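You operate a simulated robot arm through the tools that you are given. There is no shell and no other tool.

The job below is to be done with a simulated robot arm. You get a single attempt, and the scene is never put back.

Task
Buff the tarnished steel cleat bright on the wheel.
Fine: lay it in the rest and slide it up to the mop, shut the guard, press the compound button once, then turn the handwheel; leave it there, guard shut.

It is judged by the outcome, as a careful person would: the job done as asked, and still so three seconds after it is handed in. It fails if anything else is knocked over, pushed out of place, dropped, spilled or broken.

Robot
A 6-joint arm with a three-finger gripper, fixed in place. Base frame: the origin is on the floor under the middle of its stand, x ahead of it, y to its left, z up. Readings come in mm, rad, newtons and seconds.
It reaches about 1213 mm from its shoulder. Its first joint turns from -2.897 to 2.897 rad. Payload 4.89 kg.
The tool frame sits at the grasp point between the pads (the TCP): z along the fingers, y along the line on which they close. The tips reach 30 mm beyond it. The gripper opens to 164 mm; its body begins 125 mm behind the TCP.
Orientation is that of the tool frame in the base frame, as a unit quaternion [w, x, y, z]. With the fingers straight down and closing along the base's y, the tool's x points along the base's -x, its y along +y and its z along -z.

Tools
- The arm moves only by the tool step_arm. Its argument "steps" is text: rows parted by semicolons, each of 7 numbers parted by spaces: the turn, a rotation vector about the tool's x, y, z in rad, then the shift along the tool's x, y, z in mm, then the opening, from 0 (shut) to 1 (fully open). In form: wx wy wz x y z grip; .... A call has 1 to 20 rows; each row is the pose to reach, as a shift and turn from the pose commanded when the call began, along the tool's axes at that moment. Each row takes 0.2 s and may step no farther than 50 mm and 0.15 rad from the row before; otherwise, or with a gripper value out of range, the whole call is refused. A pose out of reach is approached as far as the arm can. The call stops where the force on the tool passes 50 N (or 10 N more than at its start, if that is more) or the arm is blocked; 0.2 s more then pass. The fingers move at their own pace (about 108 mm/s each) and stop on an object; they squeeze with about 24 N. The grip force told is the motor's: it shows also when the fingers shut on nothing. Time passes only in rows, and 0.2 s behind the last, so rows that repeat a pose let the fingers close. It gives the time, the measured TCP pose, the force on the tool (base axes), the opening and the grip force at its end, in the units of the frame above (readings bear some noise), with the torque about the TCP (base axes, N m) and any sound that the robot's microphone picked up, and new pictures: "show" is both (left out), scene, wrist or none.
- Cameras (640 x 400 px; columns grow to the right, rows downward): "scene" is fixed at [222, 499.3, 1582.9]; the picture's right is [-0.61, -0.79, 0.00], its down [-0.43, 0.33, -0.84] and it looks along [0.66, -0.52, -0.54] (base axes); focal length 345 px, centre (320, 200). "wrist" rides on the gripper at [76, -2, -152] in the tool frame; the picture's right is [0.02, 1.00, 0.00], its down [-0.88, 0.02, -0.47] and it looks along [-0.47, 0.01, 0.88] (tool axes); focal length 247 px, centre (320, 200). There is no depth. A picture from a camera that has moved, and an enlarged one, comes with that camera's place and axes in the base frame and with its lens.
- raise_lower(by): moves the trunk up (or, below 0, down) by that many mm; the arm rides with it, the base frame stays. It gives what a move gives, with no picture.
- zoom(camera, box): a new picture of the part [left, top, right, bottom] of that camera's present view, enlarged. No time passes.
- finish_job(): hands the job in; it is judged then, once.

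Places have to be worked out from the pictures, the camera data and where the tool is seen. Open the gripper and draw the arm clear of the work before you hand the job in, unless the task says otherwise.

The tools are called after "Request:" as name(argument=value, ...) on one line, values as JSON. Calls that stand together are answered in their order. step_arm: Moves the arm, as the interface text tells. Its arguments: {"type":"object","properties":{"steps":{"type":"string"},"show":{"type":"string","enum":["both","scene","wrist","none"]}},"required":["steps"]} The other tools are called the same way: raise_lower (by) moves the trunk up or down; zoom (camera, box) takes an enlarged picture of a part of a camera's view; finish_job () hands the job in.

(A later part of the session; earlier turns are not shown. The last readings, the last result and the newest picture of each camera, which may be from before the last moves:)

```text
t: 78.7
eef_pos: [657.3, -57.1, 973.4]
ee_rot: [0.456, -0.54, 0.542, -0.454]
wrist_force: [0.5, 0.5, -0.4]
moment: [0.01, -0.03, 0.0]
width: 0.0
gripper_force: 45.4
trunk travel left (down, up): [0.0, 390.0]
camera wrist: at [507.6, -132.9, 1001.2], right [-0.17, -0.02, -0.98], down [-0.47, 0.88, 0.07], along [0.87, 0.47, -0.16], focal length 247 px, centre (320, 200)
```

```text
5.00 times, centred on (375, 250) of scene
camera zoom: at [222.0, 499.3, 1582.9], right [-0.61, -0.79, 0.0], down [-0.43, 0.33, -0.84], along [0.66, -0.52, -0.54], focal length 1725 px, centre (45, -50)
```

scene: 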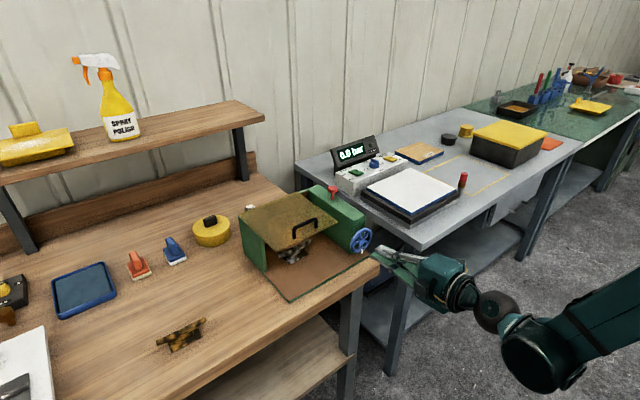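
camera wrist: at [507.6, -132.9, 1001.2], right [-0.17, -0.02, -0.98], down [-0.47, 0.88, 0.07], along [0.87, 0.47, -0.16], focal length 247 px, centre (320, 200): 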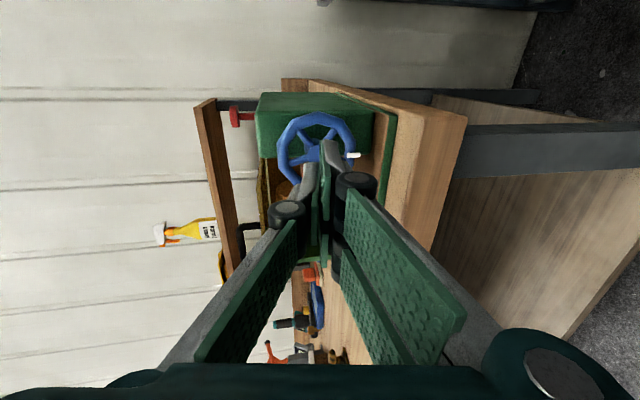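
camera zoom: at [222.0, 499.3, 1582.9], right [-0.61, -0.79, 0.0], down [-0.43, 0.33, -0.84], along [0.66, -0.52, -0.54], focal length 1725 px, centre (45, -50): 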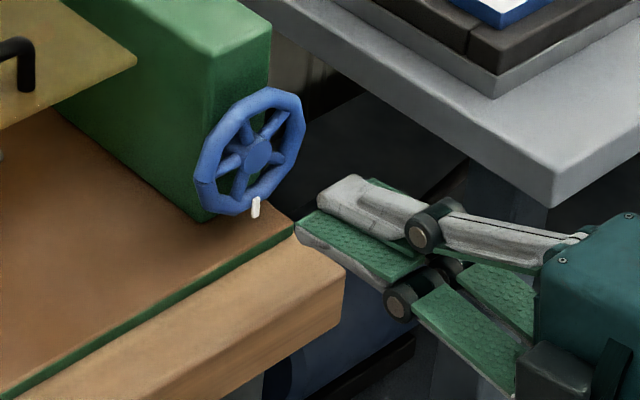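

The wheel centre is about (742, -58, 960), outer radius about 40. I'll open the fingers to about 112 mm and roll the gripper 60° so the finger pair sits at lower-left and the single finger at upper-right, clear of the white mark and the base plate.

Request:
step_arm(steps="0 0 0.15 0 0 0 0.2; 0 0 0.3 0 0 0 0.4; 0 0 0.45 0 0 0 0.55; 0 0 0.6 0 0 0 0.68; 0 0 0.75 0 0 0 0.68; 0 0 0.9 0 0 0 0.68; 0 0 1.047 0 0 0 0.68; 0 0 1.047 0 0 0 0.68", show="both")

Request:
zoom(camera="wrist", box=[160, 60, 480, 280])

Request:
zoom(camera="scene", box=[325, 210, 425, 290])

```text
t: 80.5
eef_pos: [655.9, -58.2, 971.9]
ee_rot: [0.622, -0.196, 0.74, -0.166]
wrist_force: [-0.7, -0.4, -0.5]
moment: [-0.01, 0.02, 0.03]
width: 111.5
gripper_force: 0.1
trunk travel left (down, up): [0.0, 390.0]
camera wrist: at [496.0, -96.2, 935.2], right [-0.09, 0.86, -0.51], down [-0.34, 0.45, 0.83], along [0.94, 0.24, 0.25], focal length 247 px, centre (320, 200)
```

scene: 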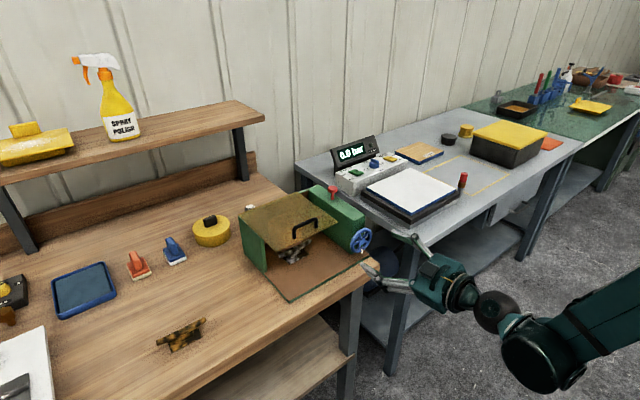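
wrist: 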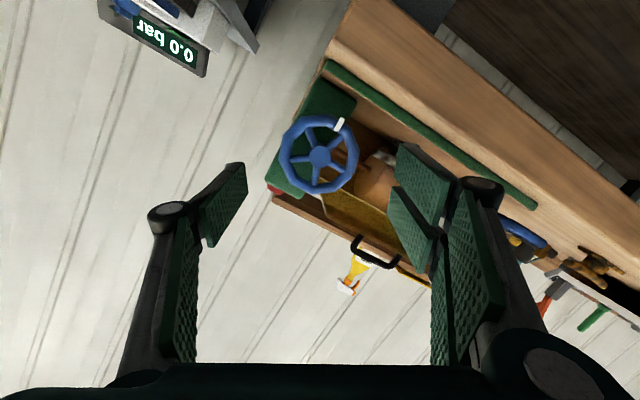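

```text
1.82 times, centred on (320, 170) of wrist
camera zoom: at [496.0, -96.2, 935.2], right [-0.09, 0.86, -0.51], down [-0.34, 0.45, 0.83], along [0.94, 0.24, 0.25], focal length 449 px, centre (320, 254)
```

zoom: 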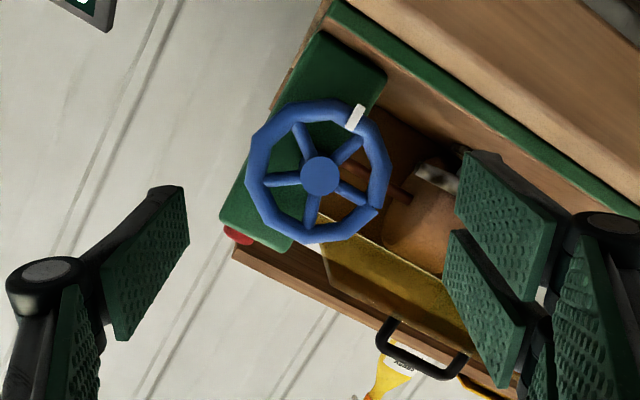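

```text
5.00 times, centred on (375, 250) of scene
camera zoom: at [222.0, 499.3, 1582.9], right [-0.61, -0.79, 0.0], down [-0.43, 0.33, -0.84], along [0.66, -0.52, -0.54], focal length 1725 px, centre (45, -50)
```

zoom: 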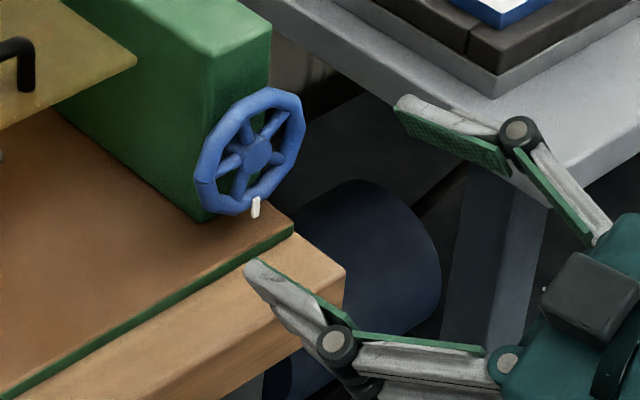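

The wheel is centred between the fingers to within about 2 mm. I'll narrow the opening slightly and advance along the tool axis around the rim.

Request:
step_arm(steps="0 0 0 0 0 15 0.62; 0 0 0 0 0 30 0.62; 0 0 0 0 0 45 0.62; 0 0 0 0 0 56 0.62; 0 0 0 0 0 56 0.62", show="both")

Request:
zoom(camera="wrist", box=[160, 60, 480, 280])

Request:
zoom(camera="scene", box=[325, 200, 425, 280])

```text
t: 81.7
eef_pos: [711.9, -57.8, 962.8]
ee_rot: [0.622, -0.197, 0.739, -0.166]
wrist_force: [-0.5, 0.1, 0.1]
moment: [-0.01, 0.02, 0.01]
width: 101.7
gripper_force: 0.0
trunk travel left (down, up): [0.0, 390.0]
camera wrist: at [551.6, -96.0, 925.6], right [-0.09, 0.86, -0.51], down [-0.34, 0.45, 0.82], along [0.94, 0.24, 0.25], focal length 247 px, centre (320, 200)
```

scene: 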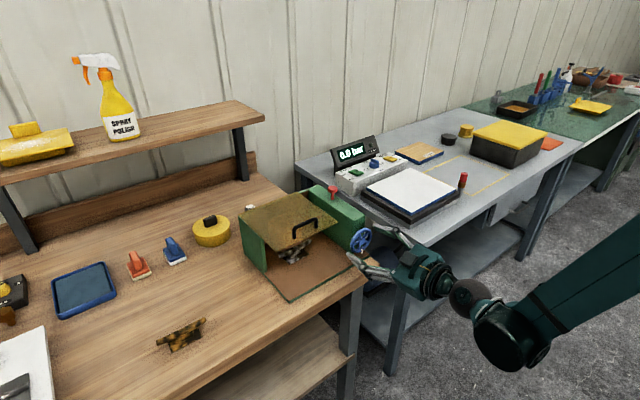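
wrist: 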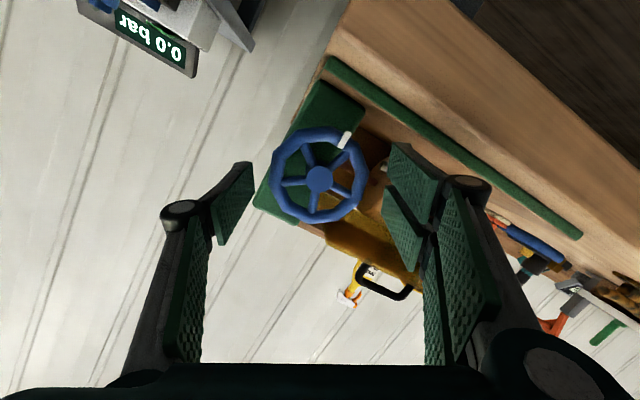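

```text
1.82 times, centred on (320, 170) of wrist
camera zoom: at [551.6, -96.0, 925.6], right [-0.09, 0.86, -0.51], down [-0.34, 0.45, 0.82], along [0.94, 0.24, 0.25], focal length 449 px, centre (320, 254)
```

zoom: 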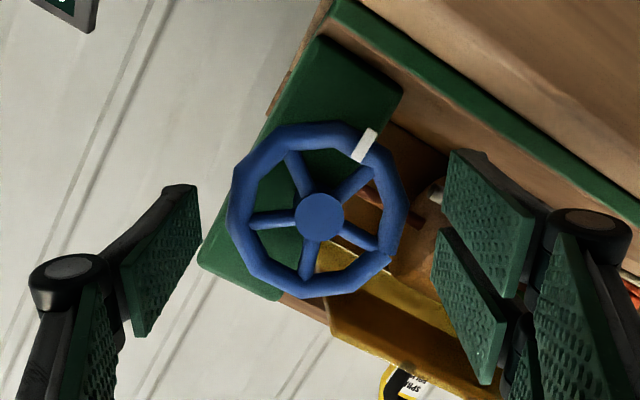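

```text
5.00 times, centred on (375, 240) of scene
camera zoom: at [222.0, 499.3, 1582.9], right [-0.61, -0.79, 0.0], down [-0.43, 0.33, -0.84], along [0.66, -0.52, -0.54], focal length 1725 px, centre (45, 0)
```

zoom: 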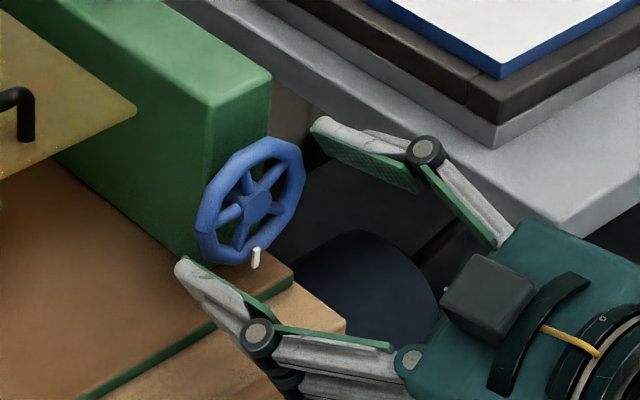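

Well centred. I'll advance 8 mm more so the pads overlap the whole rim thickness, and then close on the rim.

Request:
step_arm(steps="0 0 0 0 0 4 0.62; 0 0 0 0 0 8 0.62; 0 0 0 0 0 8 0.55; 0 0 0 0 0 8 0.5; 0 0 0 0 0 8 0.4; 0 0 0 0 0 8 0.3; 0 0 0 0 0 8 0.2; 0 0 0 0 0 8 0.2", show="both")

Request:
zoom(camera="wrist", box=[160, 60, 480, 280])

Request:
zoom(camera="scene", box=[325, 200, 425, 280])

```text
t: 83.5
eef_pos: [719.9, -60.1, 960.6]
ee_rot: [0.622, -0.196, 0.739, -0.165]
wrist_force: [5.0, -16.9, 17.2]
moment: [0.0, 0.14, 0.19]
width: 80.6
gripper_force: 45.0
trunk travel left (down, up): [0.0, 390.0]
camera wrist: at [559.1, -97.1, 924.8], right [-0.09, 0.86, -0.51], down [-0.34, 0.45, 0.82], along [0.94, 0.24, 0.25], focal length 247 px, centre (320, 200)
```

scene: 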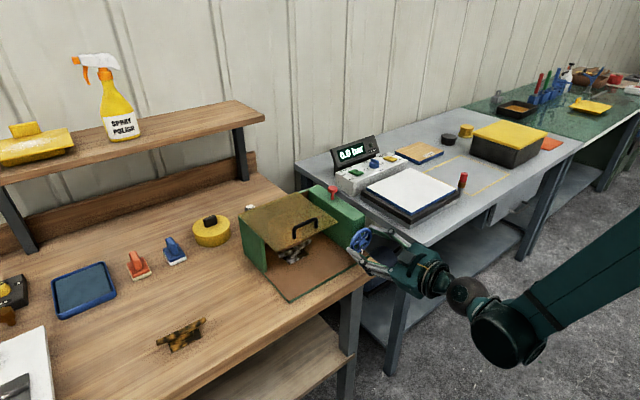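
wrist: 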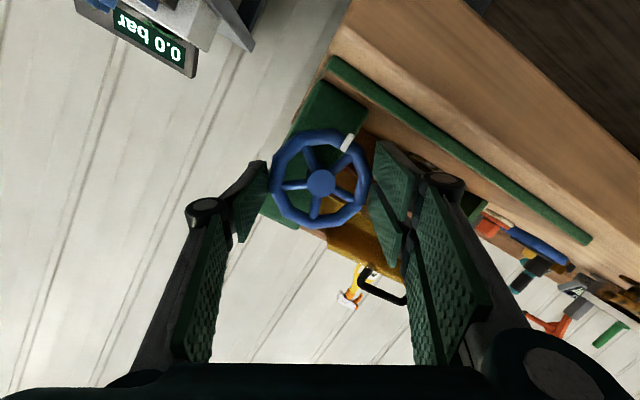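

```text
1.82 times, centred on (320, 170) of wrist
camera zoom: at [559.1, -97.1, 924.8], right [-0.09, 0.86, -0.51], down [-0.34, 0.45, 0.82], along [0.94, 0.24, 0.25], focal length 449 px, centre (320, 254)
```

zoom: 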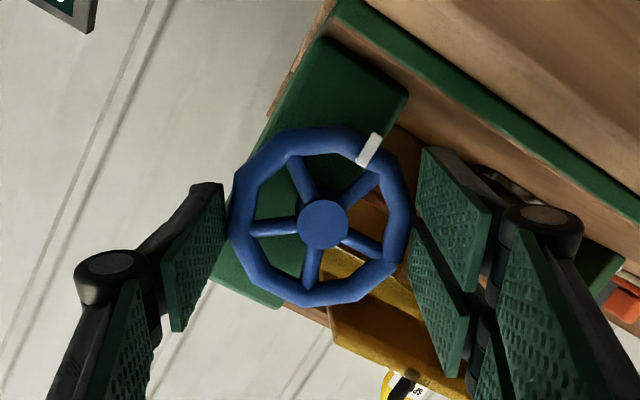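

```text
5.00 times, centred on (375, 240) of scene
camera zoom: at [222.0, 499.3, 1582.9], right [-0.61, -0.79, 0.0], down [-0.43, 0.33, -0.84], along [0.66, -0.52, -0.54], focal length 1725 px, centre (45, 0)
```

zoom: 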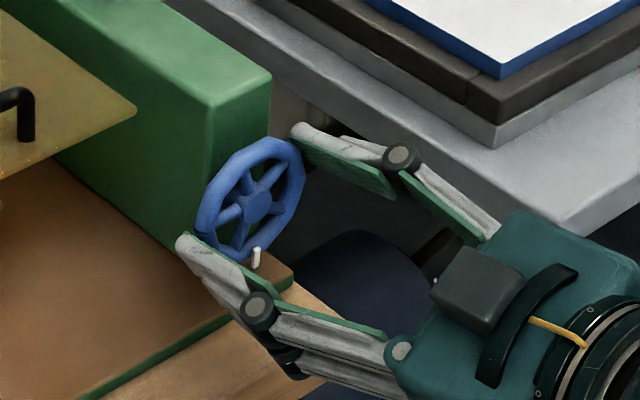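

Gripping the rim (80.6 mm, 45 N), but a 23 N side load shows I'm off-centre by a millimetre or two along the closing line. I'll shift the hand that way to relieve it.

Request:
step_arm(steps="0 0 0 0 -1 0 0.2; 0 0 0 0 -2 0 0.2; 0 0 0 0 -2 0 0.2", show="none")

```text
t: 84.3
eef_pos: [719.3, -59.3, 962.8]
ee_rot: [0.622, -0.198, 0.74, -0.164]
wrist_force: [4.3, -3.1, 3.4]
moment: [0.0, 0.58, 1.01]
width: 80.4
gripper_force: 45.2
trunk travel left (down, up): [0.0, 390.0]
```

Centred now (forces about 4 N). I'll twist clockwise about the tool axis in 0.1 rad rows, starting with 0.5 rad, and check the mark and the loads.

Request:
step_arm(steps="0 0 0.1 0 0 0 0.2; 0 0 0.2 0 0 0 0.2; 0 0 0.3 0 0 0 0.2; 0 0 0.4 0 0 0 0.2; 0 0 0.5 0 0 0 0.2; 0 0 0.5 0 0 0 0.2", show="both")

Request:
zoom(camera="wrist", box=[160, 60, 480, 280])

Request:
zoom(camera="scene", box=[265, 190, 425, 290])

```text
t: 85.4
eef_pos: [717.1, -57.1, 963.0]
ee_rot: [0.643, -0.022, 0.765, -0.016]
wrist_force: [-13.5, 10.7, 10.8]
moment: [-0.29, -0.21, 0.31]
width: 81.4
gripper_force: 45.4
trunk travel left (down, up): [0.0, 390.0]
stopped in row 5: the force on the tool passed its limit at 62 N (the readings are from after the stop); the commanded pose is now the measured one
camera wrist: at [554.4, -62.3, 915.1], right [-0.02, 1.0, -0.07], down [-0.31, 0.06, 0.95], along [0.95, 0.04, 0.31], focal length 247 px, centre (320, 200)
```

scene: 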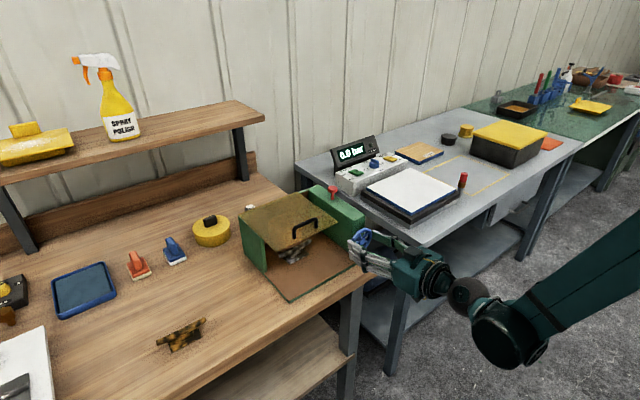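
wrist: 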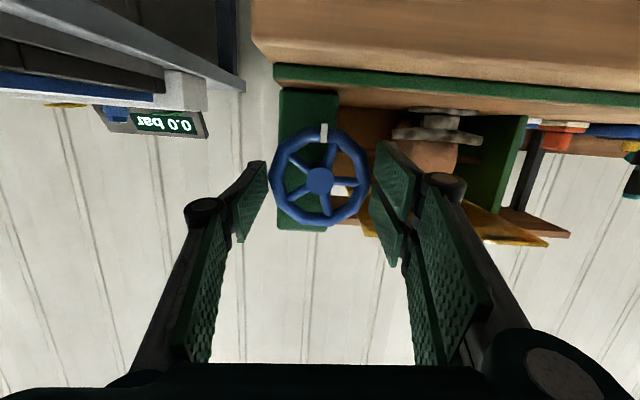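

```text
1.82 times, centred on (320, 170) of wrist
camera zoom: at [554.4, -62.3, 915.1], right [-0.02, 1.0, -0.07], down [-0.31, 0.06, 0.95], along [0.95, 0.04, 0.31], focal length 449 px, centre (320, 254)
```

zoom: 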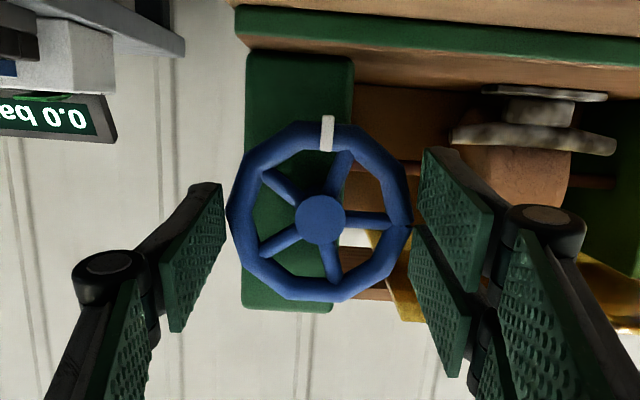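

```text
4.00 times, centred on (345, 240) of scene
camera zoom: at [222.0, 499.3, 1582.9], right [-0.61, -0.79, 0.0], down [-0.43, 0.33, -0.84], along [0.66, -0.52, -0.54], focal length 1380 px, centre (220, 40)
```

zoom: 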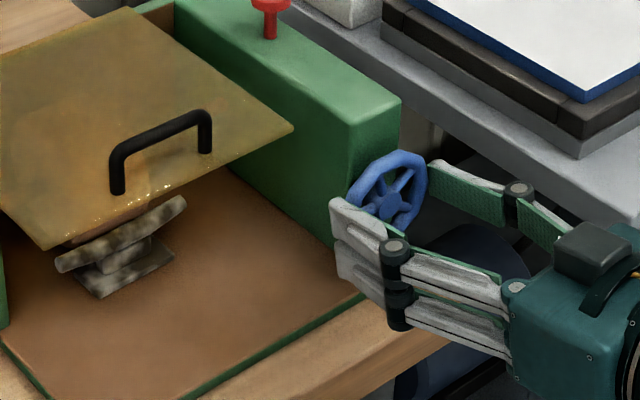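

The white mark stayed at 6 o'clock while my hand turned about 27°: the fingers slipped on the rim, so the wheel doesn't turn this way at this grip. I'll release and re-centre, then try the opposite direction.

Request:
step_arm(steps="0 0 0 0 0 0 0.5; 0 0 0 0 0 0 0.62; 0 0 0 0 0 0 0.62", show="wrist")

Request:
zoom(camera="wrist", box=[200, 80, 440, 250])

```text
t: 86.2
eef_pos: [718.1, -57.9, 961.9]
ee_rot: [0.643, -0.021, 0.765, -0.016]
wrist_force: [-0.7, 0.7, 0.1]
moment: [-0.03, -0.01, -0.04]
width: 101.6
gripper_force: 0.1
trunk travel left (down, up): [0.0, 390.0]
camera wrist: at [555.8, -63.1, 914.5], right [-0.02, 1.0, -0.07], down [-0.31, 0.07, 0.95], along [0.95, 0.04, 0.31], focal length 247 px, centre (320, 200)
```

wrist: 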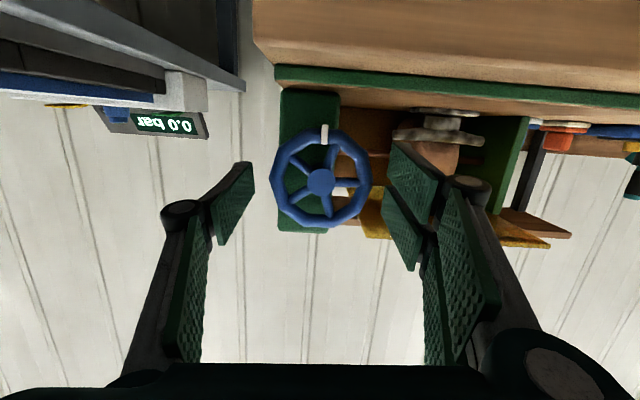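

```text
2.35 times, centred on (320, 165) of wrist
camera zoom: at [555.8, -63.1, 914.5], right [-0.02, 1.0, -0.07], down [-0.31, 0.07, 0.95], along [0.95, 0.04, 0.31], focal length 581 px, centre (320, 282)
```

zoom: 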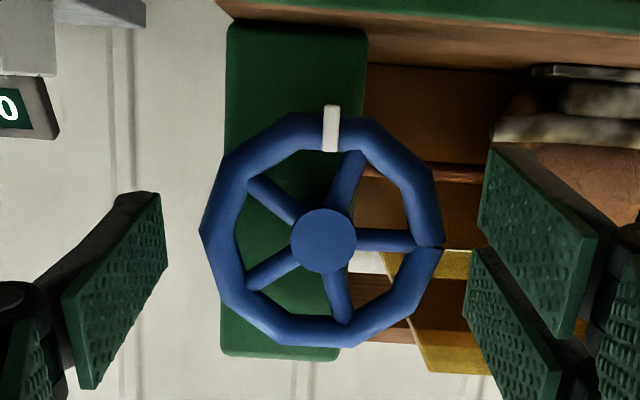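

Released cleanly and the wheel is centred. I'll re-close fully on the rim and test a small counter-clockwise twist, reading the torque.

Request:
step_arm(steps="0 0 0 0 0 0 0.5; 0 0 0 0 0 0 0.3; 0 0 0 0 0 0 0; 0 0 0 0 0 0 0; 0 0 0 0 0 0 0", show="none")

Request:
step_arm(steps="0 0 -0.05 0 0 0 0; 0 0 -0.1 0 0 0 0; 0 0 -0.1 0 0 0 0", show="wrist")

Request:
zoom(camera="wrist", box=[200, 80, 440, 250])

```text
t: 87.4
eef_pos: [718.9, -57.3, 961.1]
ee_rot: [0.642, -0.023, 0.766, -0.016]
wrist_force: [-5.6, 18.7, -5.7]
moment: [0.02, 0.17, 0.83]
width: 82.9
gripper_force: 45.1
trunk travel left (down, up): [0.0, 390.0]
```

```text
t: 88.2
eef_pos: [717.0, -56.5, 962.4]
ee_rot: [0.641, -0.061, 0.763, -0.048]
wrist_force: [-24.8, 11.5, -16.1]
moment: [-0.03, 0.55, 0.41]
width: 82.2
gripper_force: 45.1
trunk travel left (down, up): [0.0, 390.0]
camera wrist: at [554.9, -70.4, 915.7], right [-0.03, 0.98, -0.17], down [-0.32, 0.15, 0.94], along [0.95, 0.09, 0.31], focal length 247 px, centre (320, 200)
```

wrist: 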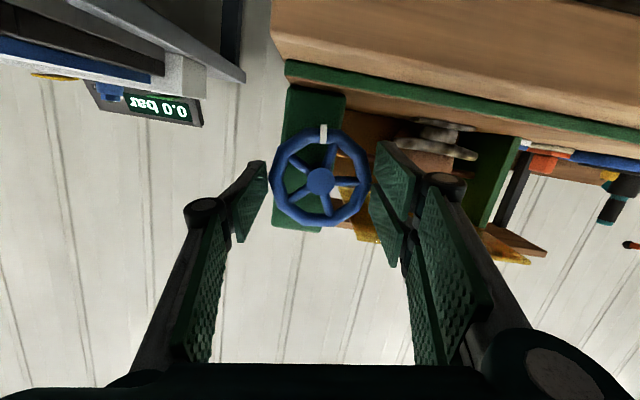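

```text
2.35 times, centred on (320, 165) of wrist
camera zoom: at [554.9, -70.4, 915.7], right [-0.03, 0.98, -0.17], down [-0.32, 0.15, 0.94], along [0.95, 0.09, 0.31], focal length 581 px, centre (320, 282)
```

zoom: 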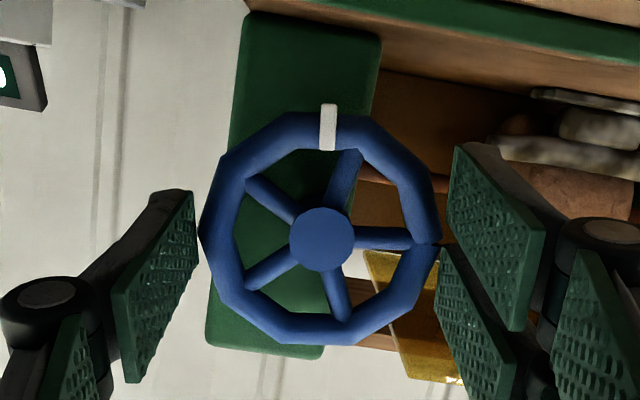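

This way works: the wheel turned together with the hand (mark and spokes stayed fixed relative to the gripper while the background rotated). I'll continue counter-clockwise in small rows, easing back slightly to relieve the axial force.

Request:
step_arm(steps="0 0 0 0 -0.5 -2 0; 0 0 -0.08 0 -1 -2.5 0; 0 0 -0.16 0 -1 -2.5 0; 0 0 -0.24 0 -1 -2.5 0; 0 0 -0.32 0 -1 -2.5 0; 0 0 -0.32 0 -1 -2.5 0", show="wrist")

Request:
zoom(camera="wrist", box=[200, 80, 440, 250])

```text
t: 88.8
eef_pos: [712.2, -58.2, 964.8]
ee_rot: [0.64, -0.083, 0.761, -0.067]
wrist_force: [-38.2, 11.8, 6.7]
moment: [0.02, -1.4, 0.72]
width: 0.2
gripper_force: 45.0
trunk travel left (down, up): [0.0, 390.0]
stopped in row 2: the force on the tool passed its limit at 68 N (the readings are from after the stop); the commanded pose is now the measured one
camera wrist: at [548.9, -75.2, 917.5], right [-0.04, 0.97, -0.23], down [-0.32, 0.2, 0.93], along [0.95, 0.11, 0.3], focal length 247 px, centre (320, 200)
```

wrist: 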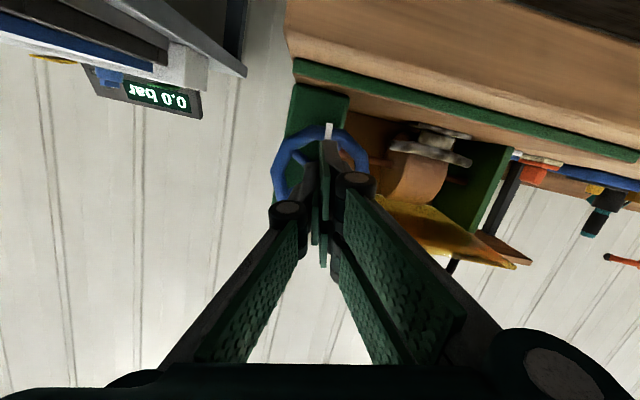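

```text
2.35 times, centred on (320, 165) of wrist
camera zoom: at [548.9, -75.2, 917.5], right [-0.04, 0.97, -0.23], down [-0.32, 0.2, 0.93], along [0.95, 0.11, 0.3], focal length 581 px, centre (320, 282)
```

zoom: 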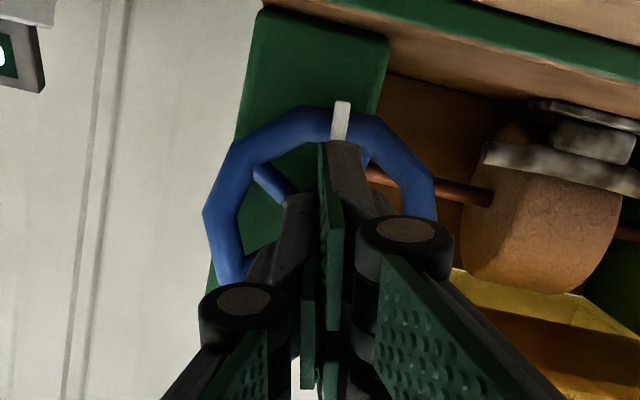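

The fingers slid off the front of the rim because the overlap was too shallow. I'll back off about 55 mm, reopen, and re-approach deeper.

Request:
step_arm(steps="0 0 0 0 0 -8 0; 0 0 0 0 0 -25 0.1; 0 0 0 0 0 -45 0.3; 0 0 0 0 0 -55 0.5; 0 0 0 0 0 -55 0.62; 0 0 0 0 0 -55 0.62", show="both")

Request:
zoom(camera="wrist", box=[200, 60, 440, 230])

Request:
zoom(camera="scene", box=[265, 190, 405, 290])

```text
t: 90.2
eef_pos: [659.1, -59.9, 972.9]
ee_rot: [0.639, -0.082, 0.761, -0.069]
wrist_force: [-0.7, 0.3, 0.2]
moment: [-0.01, 0.01, 0.0]
width: 101.9
gripper_force: 0.0
trunk travel left (down, up): [0.0, 390.0]
camera wrist: at [497.4, -76.4, 926.4], right [-0.04, 0.97, -0.23], down [-0.32, 0.21, 0.93], along [0.95, 0.11, 0.3], focal length 247 px, centre (320, 200)
```

scene: 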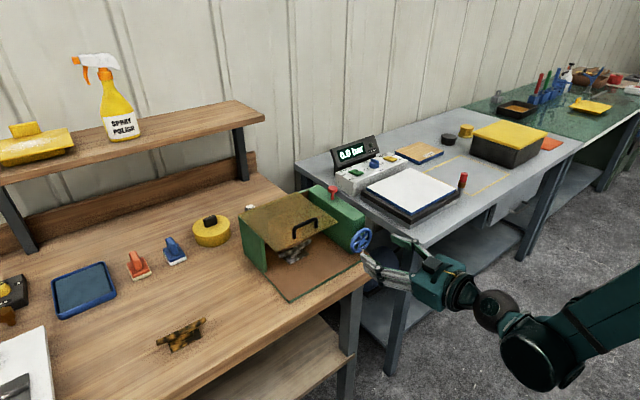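
wrist: 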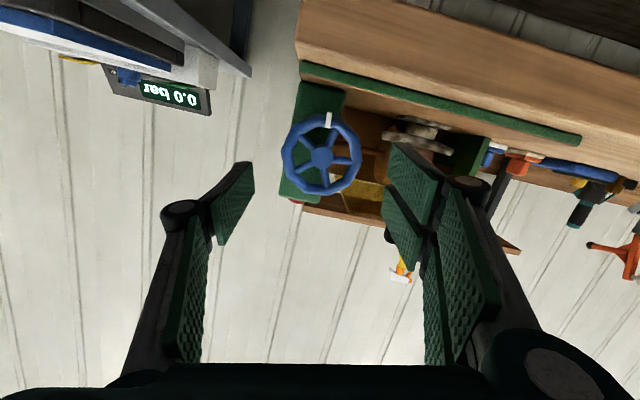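

```text
2.35 times, centred on (320, 145) of wrist
camera zoom: at [497.4, -76.4, 926.4], right [-0.04, 0.97, -0.23], down [-0.32, 0.21, 0.93], along [0.95, 0.11, 0.3], focal length 581 px, centre (320, 329)
```

zoom: 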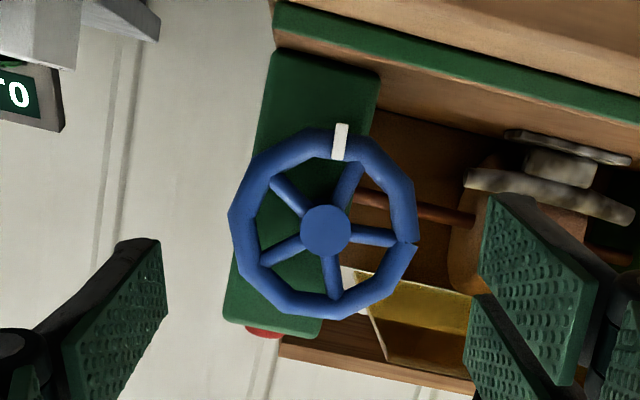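

```text
4.00 times, centred on (335, 240) of scene
camera zoom: at [222.0, 499.3, 1582.9], right [-0.61, -0.79, 0.0], down [-0.43, 0.33, -0.84], along [0.66, -0.52, -0.54], focal length 1380 px, centre (260, 40)
```

zoom: 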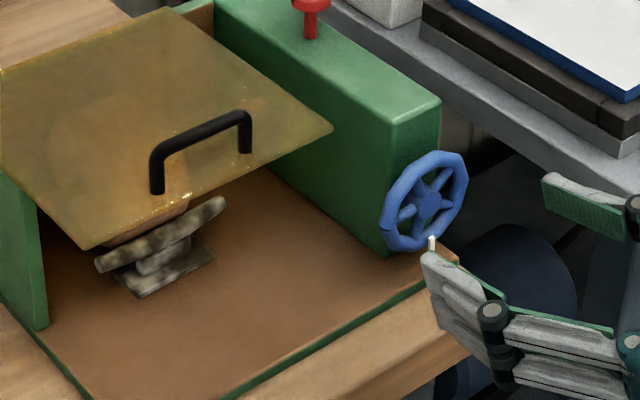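

The wheel is a decagon with a stiffish rotation, so I'll grip deeper with the pads flush on its flats, and with the tool closer to horizontal. First a small pitch-up to p≈1.48 at the pre-grasp point, checking reach.

Request:
step_arm(steps="0.008 -0.039 0 2.3 1.7 0 0.57; 0.017 -0.078 0 4.6 3.5 0 0.57; 0.017 -0.078 0 4.6 3.5 0 0.57", show="none")

```text
t: 91.0
eef_pos: [659.6, -57.5, 972.7]
ee_rot: [0.669, -0.078, 0.736, -0.072]
wrist_force: [0.2, 0.7, -0.6]
moment: [0.02, -0.05, 0.0]
width: 93.5
gripper_force: 0.1
out of reach, approached as far as the arm can: row 2, 3
trunk travel left (down, up): [0.0, 390.0]
```

Orientation is nearly there (p≈1.475); it will ease as I move forward. Now rolling +65° so the pads line up with a pair of flats for a counter-clockwise stroke.

Request:
step_arm(steps="0 0 0.142 0 0 2 0.57; 0 0 0.284 0 0 4 0.57; 0 0 0.426 0 0 6 0.57; 0 0 0.568 0 0 8 0.57; 0 0 0.71 0 0 10 0.57; 0 0 0.852 0 0 12 0.57; 0 0 0.994 0 0 14 0.57; 0 0 1.134 0 0 16 0.57; 0 0 1.134 0 0 16 0.57", show="wrist")

Request:
zoom(camera="wrist", box=[200, 60, 440, 230])

```text
t: 93.0
eef_pos: [676.0, -57.9, 973.1]
ee_rot: [0.603, 0.329, 0.662, 0.3]
wrist_force: [-0.2, 0.2, -0.7]
moment: [0.0, 0.01, 0.0]
width: 93.8
gripper_force: 0.1
trunk travel left (down, up): [0.0, 390.0]
camera wrist: at [520.1, 3.5, 940.3], right [0.07, 0.62, 0.78], down [-0.42, -0.69, 0.59], along [0.9, -0.37, 0.21], focal length 247 px, centre (320, 200)
```

wrist: 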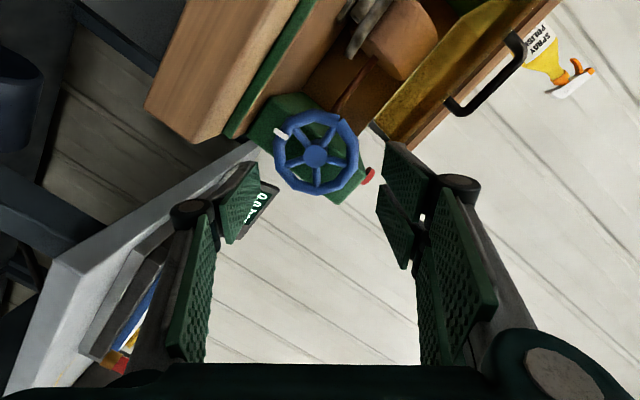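

```text
2.35 times, centred on (320, 145) of wrist
camera zoom: at [520.1, 3.5, 940.3], right [0.07, 0.62, 0.78], down [-0.42, -0.69, 0.59], along [0.9, -0.37, 0.21], focal length 581 px, centre (320, 329)
```

zoom: 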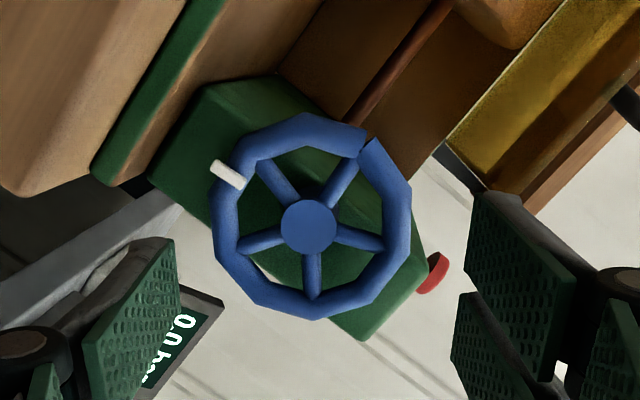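

The pads are within about 4° of flush with a pair of flats, and the wheel centre lies about 6 mm below the tool axis. I'll correct that while advancing to a deeper grip (tips near x 757).

Request:
step_arm(steps="0 0 0 2 -2.5 10 0.57; 0 0 0 3.8 -4.9 22 0.57; 0 0 0 3.8 -4.9 34 0.57; 0 0 0 3.8 -4.9 44 0.57; 0 0 0 3.8 -4.9 51 0.57; 0 0 0 3.8 -4.9 51 0.57", show="both")

Request:
zoom(camera="wrist", box=[200, 80, 440, 250])

Request:
zoom(camera="scene", box=[300, 200, 420, 290])

```text
t: 94.4
eef_pos: [726.2, -56.2, 961.3]
ee_rot: [0.603, 0.327, 0.663, 0.299]
wrist_force: [0.3, 0.2, 0.0]
moment: [-0.02, 0.0, 0.01]
width: 93.6
gripper_force: 0.1
trunk travel left (down, up): [0.0, 390.0]
camera wrist: at [570.2, 3.9, 929.6], right [0.07, 0.62, 0.78], down [-0.42, -0.69, 0.59], along [0.9, -0.37, 0.21], focal length 247 px, centre (320, 200)
```

scene: 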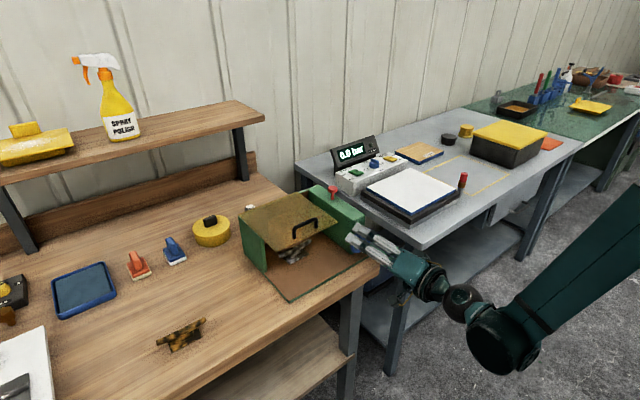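
wrist: 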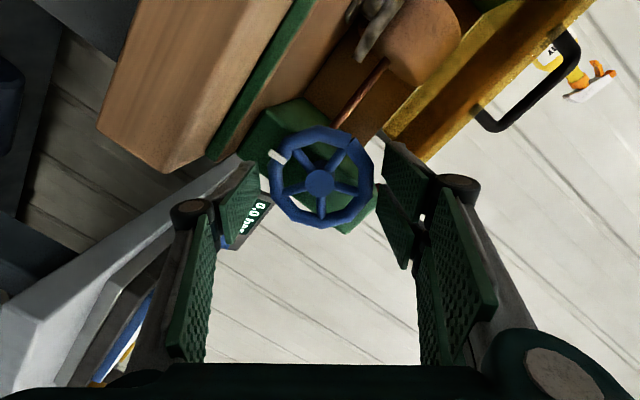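

```text
2.35 times, centred on (320, 165) of wrist
camera zoom: at [570.2, 3.9, 929.6], right [0.07, 0.62, 0.78], down [-0.42, -0.69, 0.59], along [0.9, -0.37, 0.21], focal length 581 px, centre (320, 282)
```

zoom: 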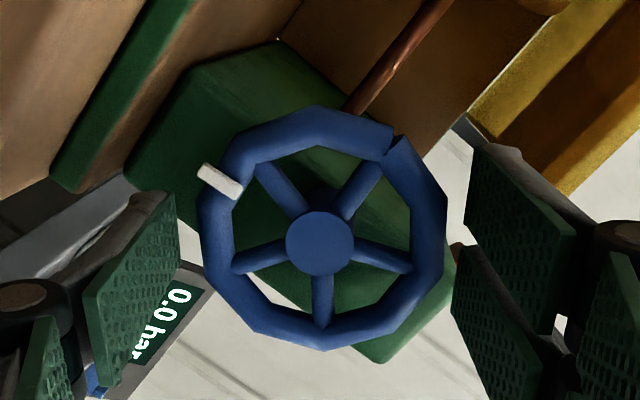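

```text
4.44 times, centred on (360, 245) of scene
camera zoom: at [222.0, 499.3, 1582.9], right [-0.61, -0.79, 0.0], down [-0.43, 0.33, -0.84], along [0.66, -0.52, -0.54], focal length 1533 px, centre (142, 0)
```

zoom: 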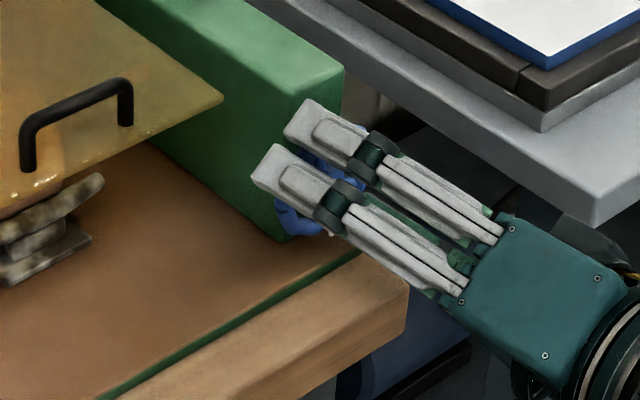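

Well centred, and the pads clear the white mark. Closing on the rim at full depth.

Request:
step_arm(steps="0 0 0 0 0 0 0.5; 0 0 0 0 0 0 0.4; 0 0 0 0 0 0 0.2; 0 0 0 0 0 0 0; 0 0 0 0 0 0 0", show="wrist")

Request:
zoom(camera="wrist", box=[200, 80, 440, 250])

```text
t: 95.6
eef_pos: [725.8, -56.7, 961.2]
ee_rot: [0.603, 0.328, 0.662, 0.299]
wrist_force: [1.4, 3.2, 6.7]
moment: [-0.01, 0.12, 0.03]
width: 80.4
gripper_force: 45.1
trunk travel left (down, up): [0.0, 390.0]
camera wrist: at [570.2, 4.0, 929.7], right [0.07, 0.62, 0.78], down [-0.42, -0.69, 0.59], along [0.9, -0.37, 0.21], focal length 247 px, centre (320, 200)
```

wrist: 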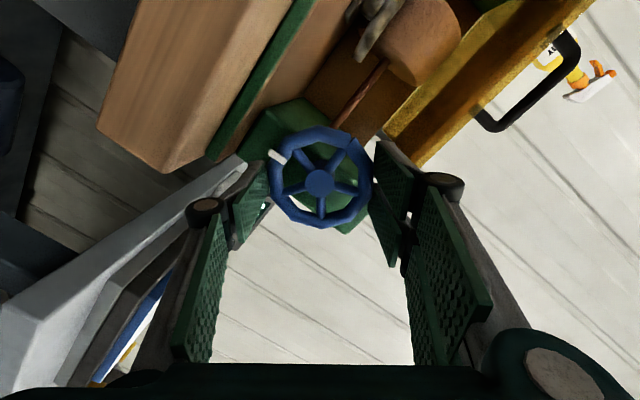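

```text
2.35 times, centred on (320, 165) of wrist
camera zoom: at [570.2, 4.0, 929.7], right [0.07, 0.62, 0.78], down [-0.42, -0.69, 0.59], along [0.9, -0.37, 0.21], focal length 581 px, centre (320, 282)
```

zoom: 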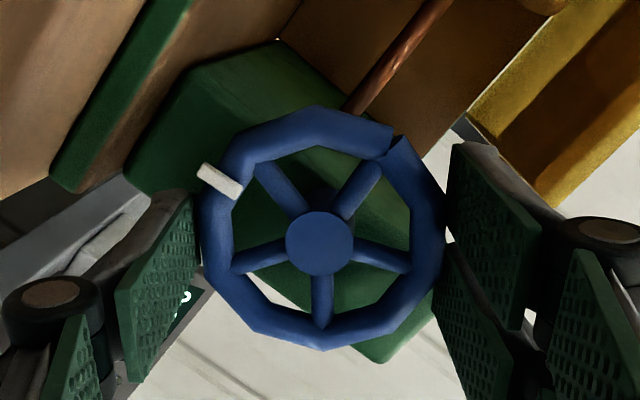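

Good symmetrical grip (80.4 mm, low side load). Now twist counter-clockwise, 0.25 rad first, then check the mark.

Request:
step_arm(steps="0 0 -0.06 0 0.4 0 0; 0 0 -0.12 0 0.4 0 0; 0 0 -0.18 0 0.4 0 0; 0 0 -0.25 0 0.4 0 0; 0 0 -0.25 0 0.4 0 0", show="wrist")

Request:
zoom(camera="wrist", box=[200, 80, 440, 250])

```text
t: 96.8
eef_pos: [725.4, -57.2, 961.5]
ee_rot: [0.636, 0.243, 0.698, 0.221]
wrist_force: [4.5, 3.0, 8.1]
moment: [0.01, 0.01, 0.03]
width: 80.2
gripper_force: 44.9
trunk travel left (down, up): [0.0, 390.0]
camera wrist: at [569.0, -9.7, 916.5], right [0.06, 0.8, 0.6], down [-0.41, -0.53, 0.74], along [0.91, -0.28, 0.29], focal length 247 px, centre (320, 200)
```

wrist: 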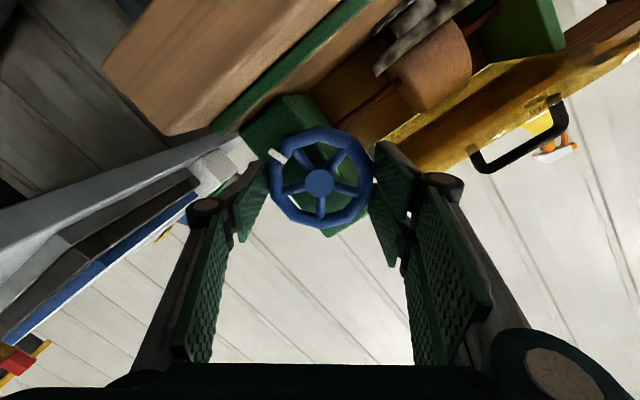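

```text
2.35 times, centred on (320, 165) of wrist
camera zoom: at [569.0, -9.7, 916.5], right [0.06, 0.8, 0.6], down [-0.41, -0.53, 0.74], along [0.91, -0.28, 0.29], focal length 581 px, centre (320, 282)
```

zoom: 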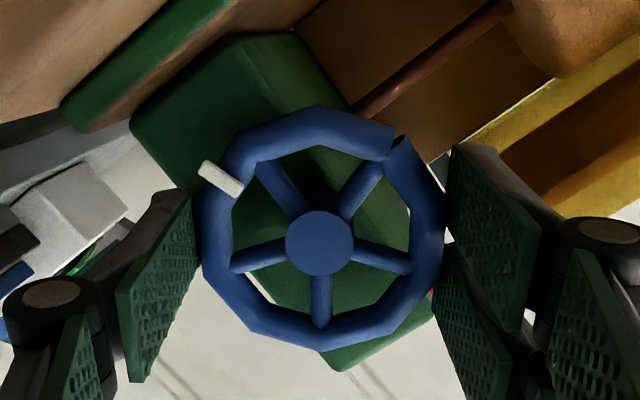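

The wheel turns with the hand now (mark unmoved in the gripper's frame, tiny torque). Continuing the stroke counter-clockwise.

Request:
step_arm(steps="0 0 -0.1 0 0 0 0; 0 0 -0.2 0 0 0 0; 0 0 -0.3 0 0 0 0; 0 0 -0.4 0 0 0 0; 0 0 -0.5 0 0 0 0; 0 0 -0.6 0 0 0 0; 0 0 -0.7 0 0 0 0; 0 0 -0.7 0 0 0 0", show="both")

Request:
zoom(camera="wrist", box=[200, 80, 440, 250])

Request:
zoom(camera="scene", box=[245, 190, 405, 290])

```text
t: 98.6
eef_pos: [726.6, -56.6, 961.7]
ee_rot: [0.673, -0.012, 0.74, -0.01]
wrist_force: [3.8, 4.7, 6.0]
moment: [0.01, -0.36, -0.18]
width: 79.7
gripper_force: 45.2
trunk travel left (down, up): [0.0, 390.0]
camera wrist: at [567.5, -59.7, 900.9], right [-0.01, 1.0, -0.05], down [-0.39, 0.05, 0.92], along [0.92, 0.03, 0.39], focal length 247 px, centre (320, 200)
```

scene: 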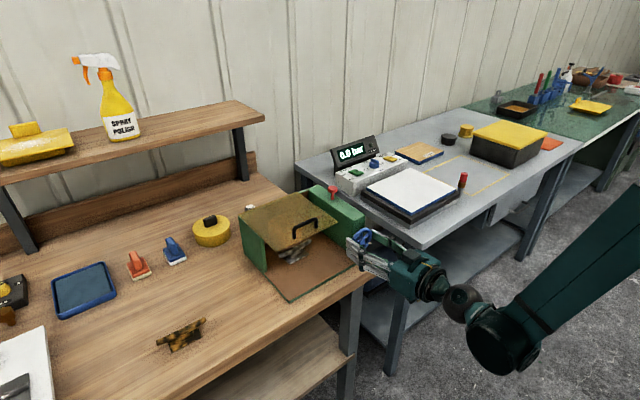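
wrist: 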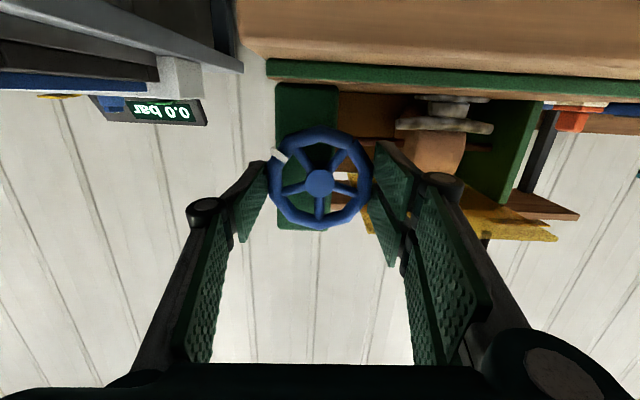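

```text
2.35 times, centred on (320, 165) of wrist
camera zoom: at [567.5, -59.7, 900.9], right [-0.01, 1.0, -0.05], down [-0.39, 0.05, 0.92], along [0.92, 0.03, 0.39], focal length 581 px, centre (320, 282)
```

zoom: 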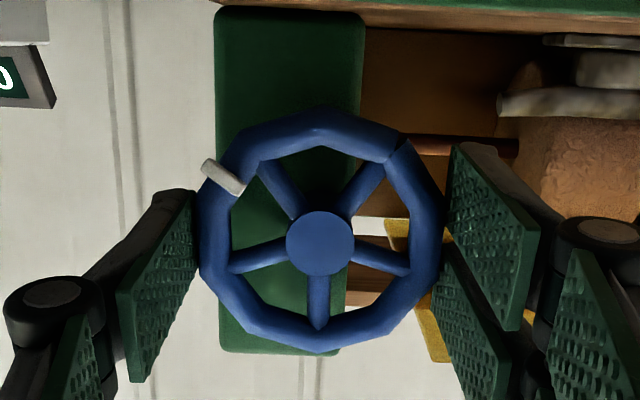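

```text
4.00 times, centred on (325, 240) of scene
camera zoom: at [222.0, 499.3, 1582.9], right [-0.61, -0.79, 0.0], down [-0.43, 0.33, -0.84], along [0.66, -0.52, -0.54], focal length 1380 px, centre (300, 40)
```

zoom: 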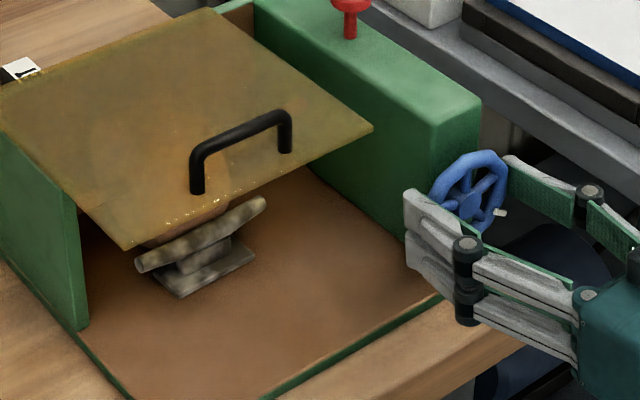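

It's working: the mark has moved about 55° and the cleat already looks less blotchy. Continuing the stroke another 0.75 rad.

Request:
step_arm(steps="0 0 -0.1 0 0 0 0; 0 0 -0.2 0 0 0 0; 0 0 -0.3 0 0 0 0; 0 0 -0.4 0 0 0 0; 0 0 -0.5 0 0 0 0; 0 0 -0.6 0 0 0 0; 0 0 -0.7 0 0 0 0; 0 0 -0.75 0 0 0 0; 0 0 -0.75 0 0 0 0", show="both")

Request:
zoom(camera="wrist", box=[200, 80, 440, 250])

Request:
zoom(camera="scene", box=[245, 190, 405, 290])

```text
t: 100.6
eef_pos: [726.5, -57.0, 961.1]
ee_rot: [0.622, -0.282, 0.683, -0.257]
wrist_force: [3.4, -0.1, -3.0]
moment: [-0.01, -0.08, 0.18]
width: 79.6
gripper_force: 45.0
trunk travel left (down, up): [0.0, 390.0]
camera wrist: at [570.1, -110.9, 924.0], right [-0.07, 0.7, -0.72], down [-0.41, 0.63, 0.65], along [0.91, 0.34, 0.25], focal length 247 px, centre (320, 200)
```

scene: 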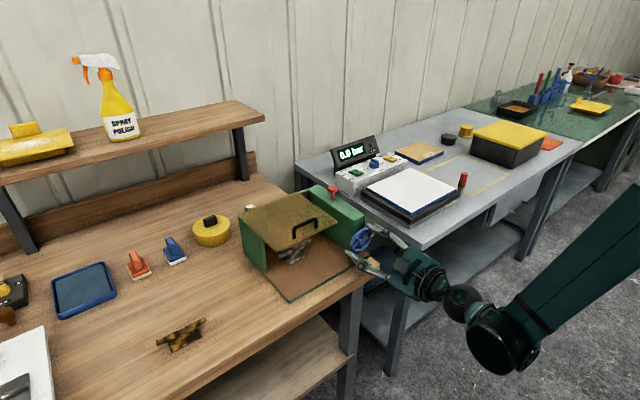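
wrist: 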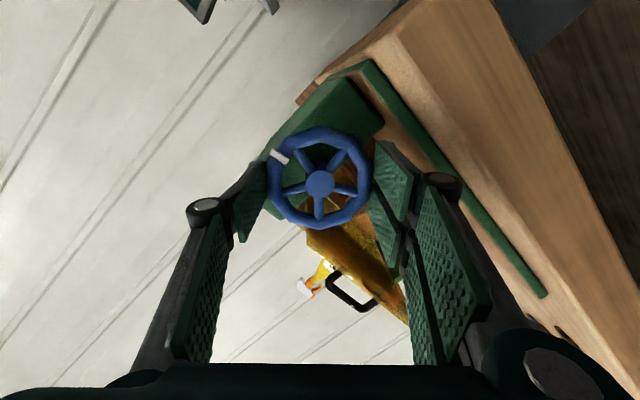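

```text
2.35 times, centred on (320, 165) of wrist
camera zoom: at [570.1, -110.9, 924.0], right [-0.07, 0.7, -0.72], down [-0.41, 0.63, 0.65], along [0.91, 0.34, 0.25], focal length 581 px, centre (320, 282)
```

zoom: 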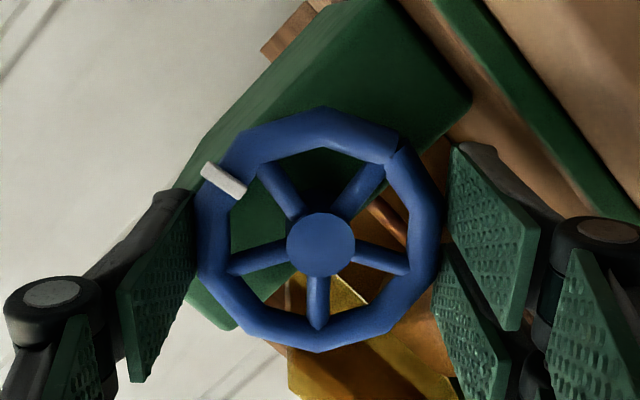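

```text
4.00 times, centred on (325, 240) of scene
camera zoom: at [222.0, 499.3, 1582.9], right [-0.61, -0.79, 0.0], down [-0.43, 0.33, -0.84], along [0.66, -0.52, -0.54], focal length 1380 px, centre (300, 40)
```

zoom: 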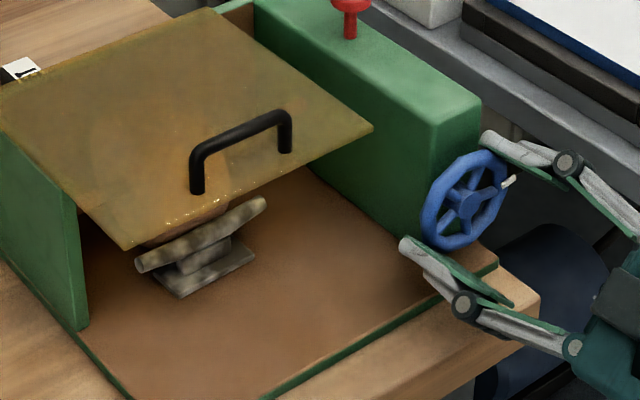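

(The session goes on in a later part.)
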